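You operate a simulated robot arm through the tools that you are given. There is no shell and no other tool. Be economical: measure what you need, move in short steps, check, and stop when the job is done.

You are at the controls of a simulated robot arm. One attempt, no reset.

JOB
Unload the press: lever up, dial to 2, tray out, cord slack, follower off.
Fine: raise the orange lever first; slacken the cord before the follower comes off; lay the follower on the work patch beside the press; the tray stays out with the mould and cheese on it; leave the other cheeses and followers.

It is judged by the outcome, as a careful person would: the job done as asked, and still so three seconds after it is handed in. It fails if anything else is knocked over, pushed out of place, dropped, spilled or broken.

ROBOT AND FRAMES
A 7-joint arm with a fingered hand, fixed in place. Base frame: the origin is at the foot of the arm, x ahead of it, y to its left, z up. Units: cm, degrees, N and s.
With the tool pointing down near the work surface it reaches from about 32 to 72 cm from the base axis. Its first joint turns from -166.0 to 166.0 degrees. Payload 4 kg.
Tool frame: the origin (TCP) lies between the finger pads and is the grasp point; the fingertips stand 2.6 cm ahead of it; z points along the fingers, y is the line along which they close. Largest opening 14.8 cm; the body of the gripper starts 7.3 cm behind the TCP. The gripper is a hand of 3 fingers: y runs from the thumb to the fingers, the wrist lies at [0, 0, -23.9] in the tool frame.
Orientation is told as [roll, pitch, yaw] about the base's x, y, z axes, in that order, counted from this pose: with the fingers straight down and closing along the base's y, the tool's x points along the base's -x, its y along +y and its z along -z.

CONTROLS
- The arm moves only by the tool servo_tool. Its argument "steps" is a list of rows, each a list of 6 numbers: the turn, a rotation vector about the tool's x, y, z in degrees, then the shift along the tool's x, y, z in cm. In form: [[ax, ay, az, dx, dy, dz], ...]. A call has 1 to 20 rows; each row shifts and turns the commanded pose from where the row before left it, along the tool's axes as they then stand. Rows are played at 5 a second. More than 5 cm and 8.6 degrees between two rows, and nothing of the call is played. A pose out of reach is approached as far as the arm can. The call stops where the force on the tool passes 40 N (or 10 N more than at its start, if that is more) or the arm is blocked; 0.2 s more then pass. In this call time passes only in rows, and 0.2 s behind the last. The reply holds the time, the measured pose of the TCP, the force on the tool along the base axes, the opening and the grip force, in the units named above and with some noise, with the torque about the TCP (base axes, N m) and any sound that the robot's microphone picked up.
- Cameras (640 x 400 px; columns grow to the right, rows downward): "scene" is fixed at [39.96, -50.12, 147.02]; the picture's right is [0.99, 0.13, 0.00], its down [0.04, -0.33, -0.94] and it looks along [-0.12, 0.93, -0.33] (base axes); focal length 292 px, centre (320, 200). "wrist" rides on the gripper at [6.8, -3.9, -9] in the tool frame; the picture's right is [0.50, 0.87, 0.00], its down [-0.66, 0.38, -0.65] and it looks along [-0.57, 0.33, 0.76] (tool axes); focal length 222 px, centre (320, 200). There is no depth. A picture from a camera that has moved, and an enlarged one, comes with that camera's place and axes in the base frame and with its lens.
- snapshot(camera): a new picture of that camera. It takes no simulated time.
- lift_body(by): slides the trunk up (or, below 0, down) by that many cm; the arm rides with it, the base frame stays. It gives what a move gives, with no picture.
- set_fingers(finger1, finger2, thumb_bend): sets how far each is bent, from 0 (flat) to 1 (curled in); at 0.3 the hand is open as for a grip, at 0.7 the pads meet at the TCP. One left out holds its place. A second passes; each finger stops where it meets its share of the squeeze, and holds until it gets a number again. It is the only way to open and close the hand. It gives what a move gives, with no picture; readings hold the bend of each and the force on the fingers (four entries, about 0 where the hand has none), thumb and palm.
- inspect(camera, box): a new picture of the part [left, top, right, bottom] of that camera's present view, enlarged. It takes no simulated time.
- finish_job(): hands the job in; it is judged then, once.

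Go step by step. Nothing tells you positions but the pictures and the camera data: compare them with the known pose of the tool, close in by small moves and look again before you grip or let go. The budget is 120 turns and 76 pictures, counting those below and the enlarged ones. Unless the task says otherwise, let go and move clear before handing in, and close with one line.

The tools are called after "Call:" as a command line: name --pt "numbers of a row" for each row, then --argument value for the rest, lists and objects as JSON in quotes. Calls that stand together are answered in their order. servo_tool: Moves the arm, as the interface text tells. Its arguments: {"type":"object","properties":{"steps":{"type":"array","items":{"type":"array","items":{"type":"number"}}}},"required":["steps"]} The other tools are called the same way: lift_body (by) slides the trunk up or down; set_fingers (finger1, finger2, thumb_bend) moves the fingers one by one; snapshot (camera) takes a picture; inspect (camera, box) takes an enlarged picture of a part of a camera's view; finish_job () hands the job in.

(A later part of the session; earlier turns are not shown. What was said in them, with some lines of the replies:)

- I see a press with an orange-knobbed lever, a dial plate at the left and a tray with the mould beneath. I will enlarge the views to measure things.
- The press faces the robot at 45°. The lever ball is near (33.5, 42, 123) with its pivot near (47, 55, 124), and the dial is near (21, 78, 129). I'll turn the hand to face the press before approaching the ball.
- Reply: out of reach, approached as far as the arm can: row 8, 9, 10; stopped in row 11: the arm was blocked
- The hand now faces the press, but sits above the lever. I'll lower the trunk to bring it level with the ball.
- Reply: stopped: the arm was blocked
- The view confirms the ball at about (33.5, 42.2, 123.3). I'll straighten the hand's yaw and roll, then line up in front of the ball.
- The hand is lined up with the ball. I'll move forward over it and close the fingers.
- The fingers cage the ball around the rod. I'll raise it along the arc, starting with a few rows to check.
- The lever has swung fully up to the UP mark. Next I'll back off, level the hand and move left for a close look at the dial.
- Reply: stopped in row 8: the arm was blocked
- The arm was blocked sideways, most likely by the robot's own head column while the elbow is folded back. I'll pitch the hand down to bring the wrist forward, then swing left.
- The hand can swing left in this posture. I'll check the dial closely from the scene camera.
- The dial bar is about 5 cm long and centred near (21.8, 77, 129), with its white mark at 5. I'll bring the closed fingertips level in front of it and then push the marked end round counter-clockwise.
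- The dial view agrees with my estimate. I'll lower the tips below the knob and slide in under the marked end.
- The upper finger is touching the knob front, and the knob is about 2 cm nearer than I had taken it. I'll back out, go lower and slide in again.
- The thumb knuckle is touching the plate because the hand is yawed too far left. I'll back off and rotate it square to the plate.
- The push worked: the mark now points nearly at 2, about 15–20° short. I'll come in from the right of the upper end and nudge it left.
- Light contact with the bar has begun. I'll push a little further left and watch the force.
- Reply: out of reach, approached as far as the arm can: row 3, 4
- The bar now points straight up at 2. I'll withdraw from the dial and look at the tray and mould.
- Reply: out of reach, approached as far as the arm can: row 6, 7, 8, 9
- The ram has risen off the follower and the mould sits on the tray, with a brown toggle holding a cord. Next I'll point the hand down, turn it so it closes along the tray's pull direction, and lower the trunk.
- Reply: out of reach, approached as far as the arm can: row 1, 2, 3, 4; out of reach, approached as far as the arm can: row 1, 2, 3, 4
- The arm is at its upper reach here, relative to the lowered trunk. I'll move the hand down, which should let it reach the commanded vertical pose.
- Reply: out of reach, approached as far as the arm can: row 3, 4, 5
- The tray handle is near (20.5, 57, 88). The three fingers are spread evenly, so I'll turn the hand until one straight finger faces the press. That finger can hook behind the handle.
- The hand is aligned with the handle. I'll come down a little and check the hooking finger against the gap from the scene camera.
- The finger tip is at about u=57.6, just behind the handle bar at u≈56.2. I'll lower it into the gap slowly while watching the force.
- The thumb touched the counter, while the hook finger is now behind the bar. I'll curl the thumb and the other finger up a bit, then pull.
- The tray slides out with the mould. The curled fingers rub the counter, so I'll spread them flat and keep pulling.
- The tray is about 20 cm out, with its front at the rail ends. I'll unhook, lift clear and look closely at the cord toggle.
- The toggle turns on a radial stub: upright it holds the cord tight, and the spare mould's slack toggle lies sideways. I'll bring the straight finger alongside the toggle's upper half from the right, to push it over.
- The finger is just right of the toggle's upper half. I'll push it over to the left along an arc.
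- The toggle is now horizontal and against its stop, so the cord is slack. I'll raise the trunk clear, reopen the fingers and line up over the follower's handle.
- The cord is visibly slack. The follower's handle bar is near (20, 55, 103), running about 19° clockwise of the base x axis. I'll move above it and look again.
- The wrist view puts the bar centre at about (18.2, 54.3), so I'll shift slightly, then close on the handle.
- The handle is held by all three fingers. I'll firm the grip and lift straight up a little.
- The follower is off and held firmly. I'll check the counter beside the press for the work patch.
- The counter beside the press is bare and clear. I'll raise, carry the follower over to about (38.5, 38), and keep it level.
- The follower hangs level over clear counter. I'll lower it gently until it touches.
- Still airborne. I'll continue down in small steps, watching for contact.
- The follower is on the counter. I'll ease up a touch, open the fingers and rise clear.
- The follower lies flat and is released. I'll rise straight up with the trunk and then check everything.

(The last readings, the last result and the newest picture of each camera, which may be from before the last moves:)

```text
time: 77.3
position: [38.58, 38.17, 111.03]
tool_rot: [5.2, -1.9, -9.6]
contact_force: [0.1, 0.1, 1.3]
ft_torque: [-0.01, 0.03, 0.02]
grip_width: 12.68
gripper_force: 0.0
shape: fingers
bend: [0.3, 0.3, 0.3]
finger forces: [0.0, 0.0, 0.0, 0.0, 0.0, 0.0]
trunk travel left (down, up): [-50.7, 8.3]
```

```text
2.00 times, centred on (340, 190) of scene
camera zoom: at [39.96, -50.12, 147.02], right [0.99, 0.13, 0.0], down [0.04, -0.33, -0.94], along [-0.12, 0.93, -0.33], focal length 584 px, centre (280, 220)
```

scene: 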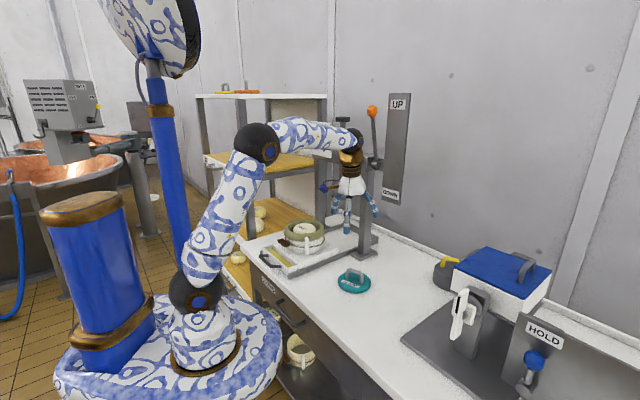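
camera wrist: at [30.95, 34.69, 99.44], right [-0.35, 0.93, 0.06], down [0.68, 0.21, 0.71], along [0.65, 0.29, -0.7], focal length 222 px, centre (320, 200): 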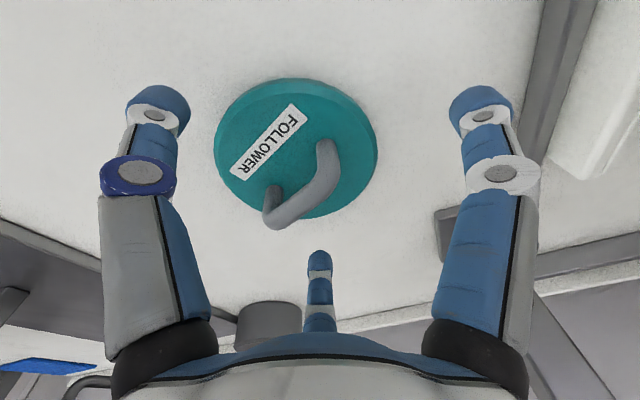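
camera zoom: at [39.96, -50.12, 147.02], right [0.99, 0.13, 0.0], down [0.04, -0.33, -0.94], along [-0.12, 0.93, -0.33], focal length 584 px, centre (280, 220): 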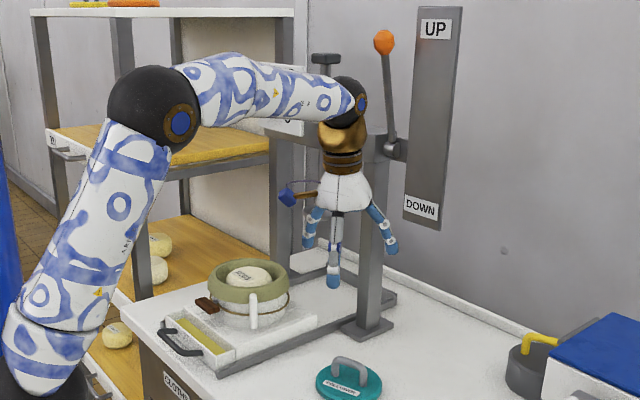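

Call:
servo_tool --pt "0 0 0 1.7 -2.4 0" --pt "0 0 0 1.7 -2.4 0" --pt "0 0 0 1.7 -2.4 0" --pt "0 0 0 1.7 -2.4 0"

Call:
inspect --camera "scene" --box '[290, 110, 350, 150]'

```text
time: 78.3
position: [30.35, 29.75, 109.77]
tool_rot: [5.2, -1.9, -9.6]
contact_force: [0.3, -0.1, -0.1]
ft_torque: [0.0, 0.0, -0.04]
grip_width: 12.67
gripper_force: 0.0
shape: fingers
bend: [0.3, 0.3, 0.3]
finger forces: [0.1, 0.1, 0.1, 0.1, 0.0, 0.0]
trunk travel left (down, up): [-50.7, 8.3]
```

```text
10.00 times, centred on (320, 130) of scene
camera zoom: at [39.96, -50.12, 147.02], right [0.99, 0.13, 0.0], down [0.04, -0.33, -0.94], along [-0.12, 0.93, -0.33], focal length 2919 px, centre (320, 900)
```

zoom: 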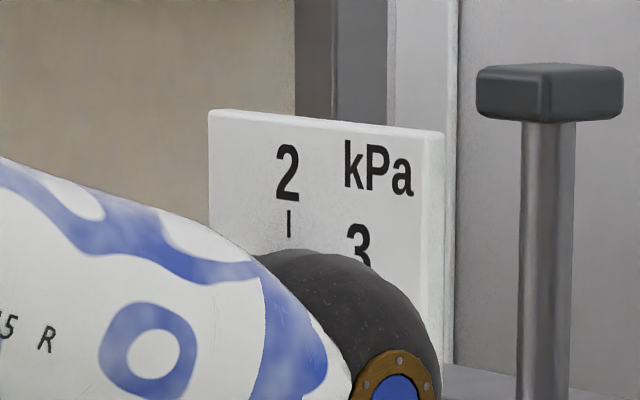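

Call:
lift_body --by -10

Call:
inspect --camera "scene" --box '[290, 110, 350, 150]'

```text
time: 79.6
position: [30.43, 29.81, 99.91]
tool_rot: [5.2, -2.0, -9.6]
contact_force: [0.3, 0.5, 0.4]
ft_torque: [0.0, 0.0, 0.01]
grip_width: 12.65
gripper_force: 0.1
shape: fingers
bend: [0.3, 0.3, 0.3]
finger forces: [0.0, 0.1, 0.1, 0.0, 0.0, 0.1]
trunk travel left (down, up): [-40.7, 18.3]
```

```text
10.00 times, centred on (320, 130) of scene
camera zoom: at [39.96, -50.12, 147.02], right [0.99, 0.13, 0.0], down [0.04, -0.33, -0.94], along [-0.12, 0.93, -0.33], focal length 2919 px, centre (320, 900)
```

zoom: 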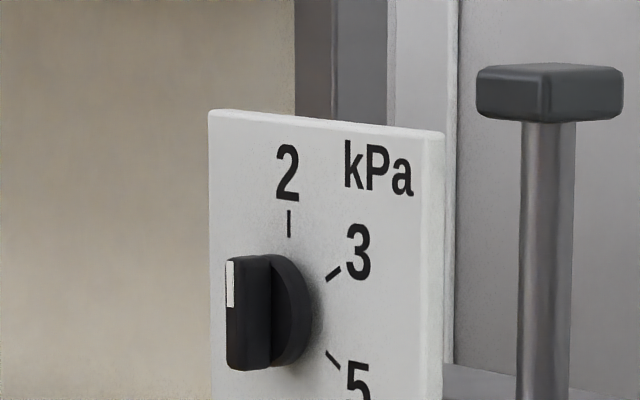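

The dial points at 2, the lever is up, the tray is out with the mould and cheese on it, the cord is slack, and the follower is on the counter. The hand is clear, so I'm handing in.

Call:
finish_job

```text
The job is handed in.
```

I unloaded the press and handed the job in. I raised the lever first, then set the dial to 2, pulled the tray out about 20 cm with the mould and cheese on it, and slackened the cord. The follower came off last and lies flat on the bare counter beside the press; no work patch was marked there, so I chose a clear spot.
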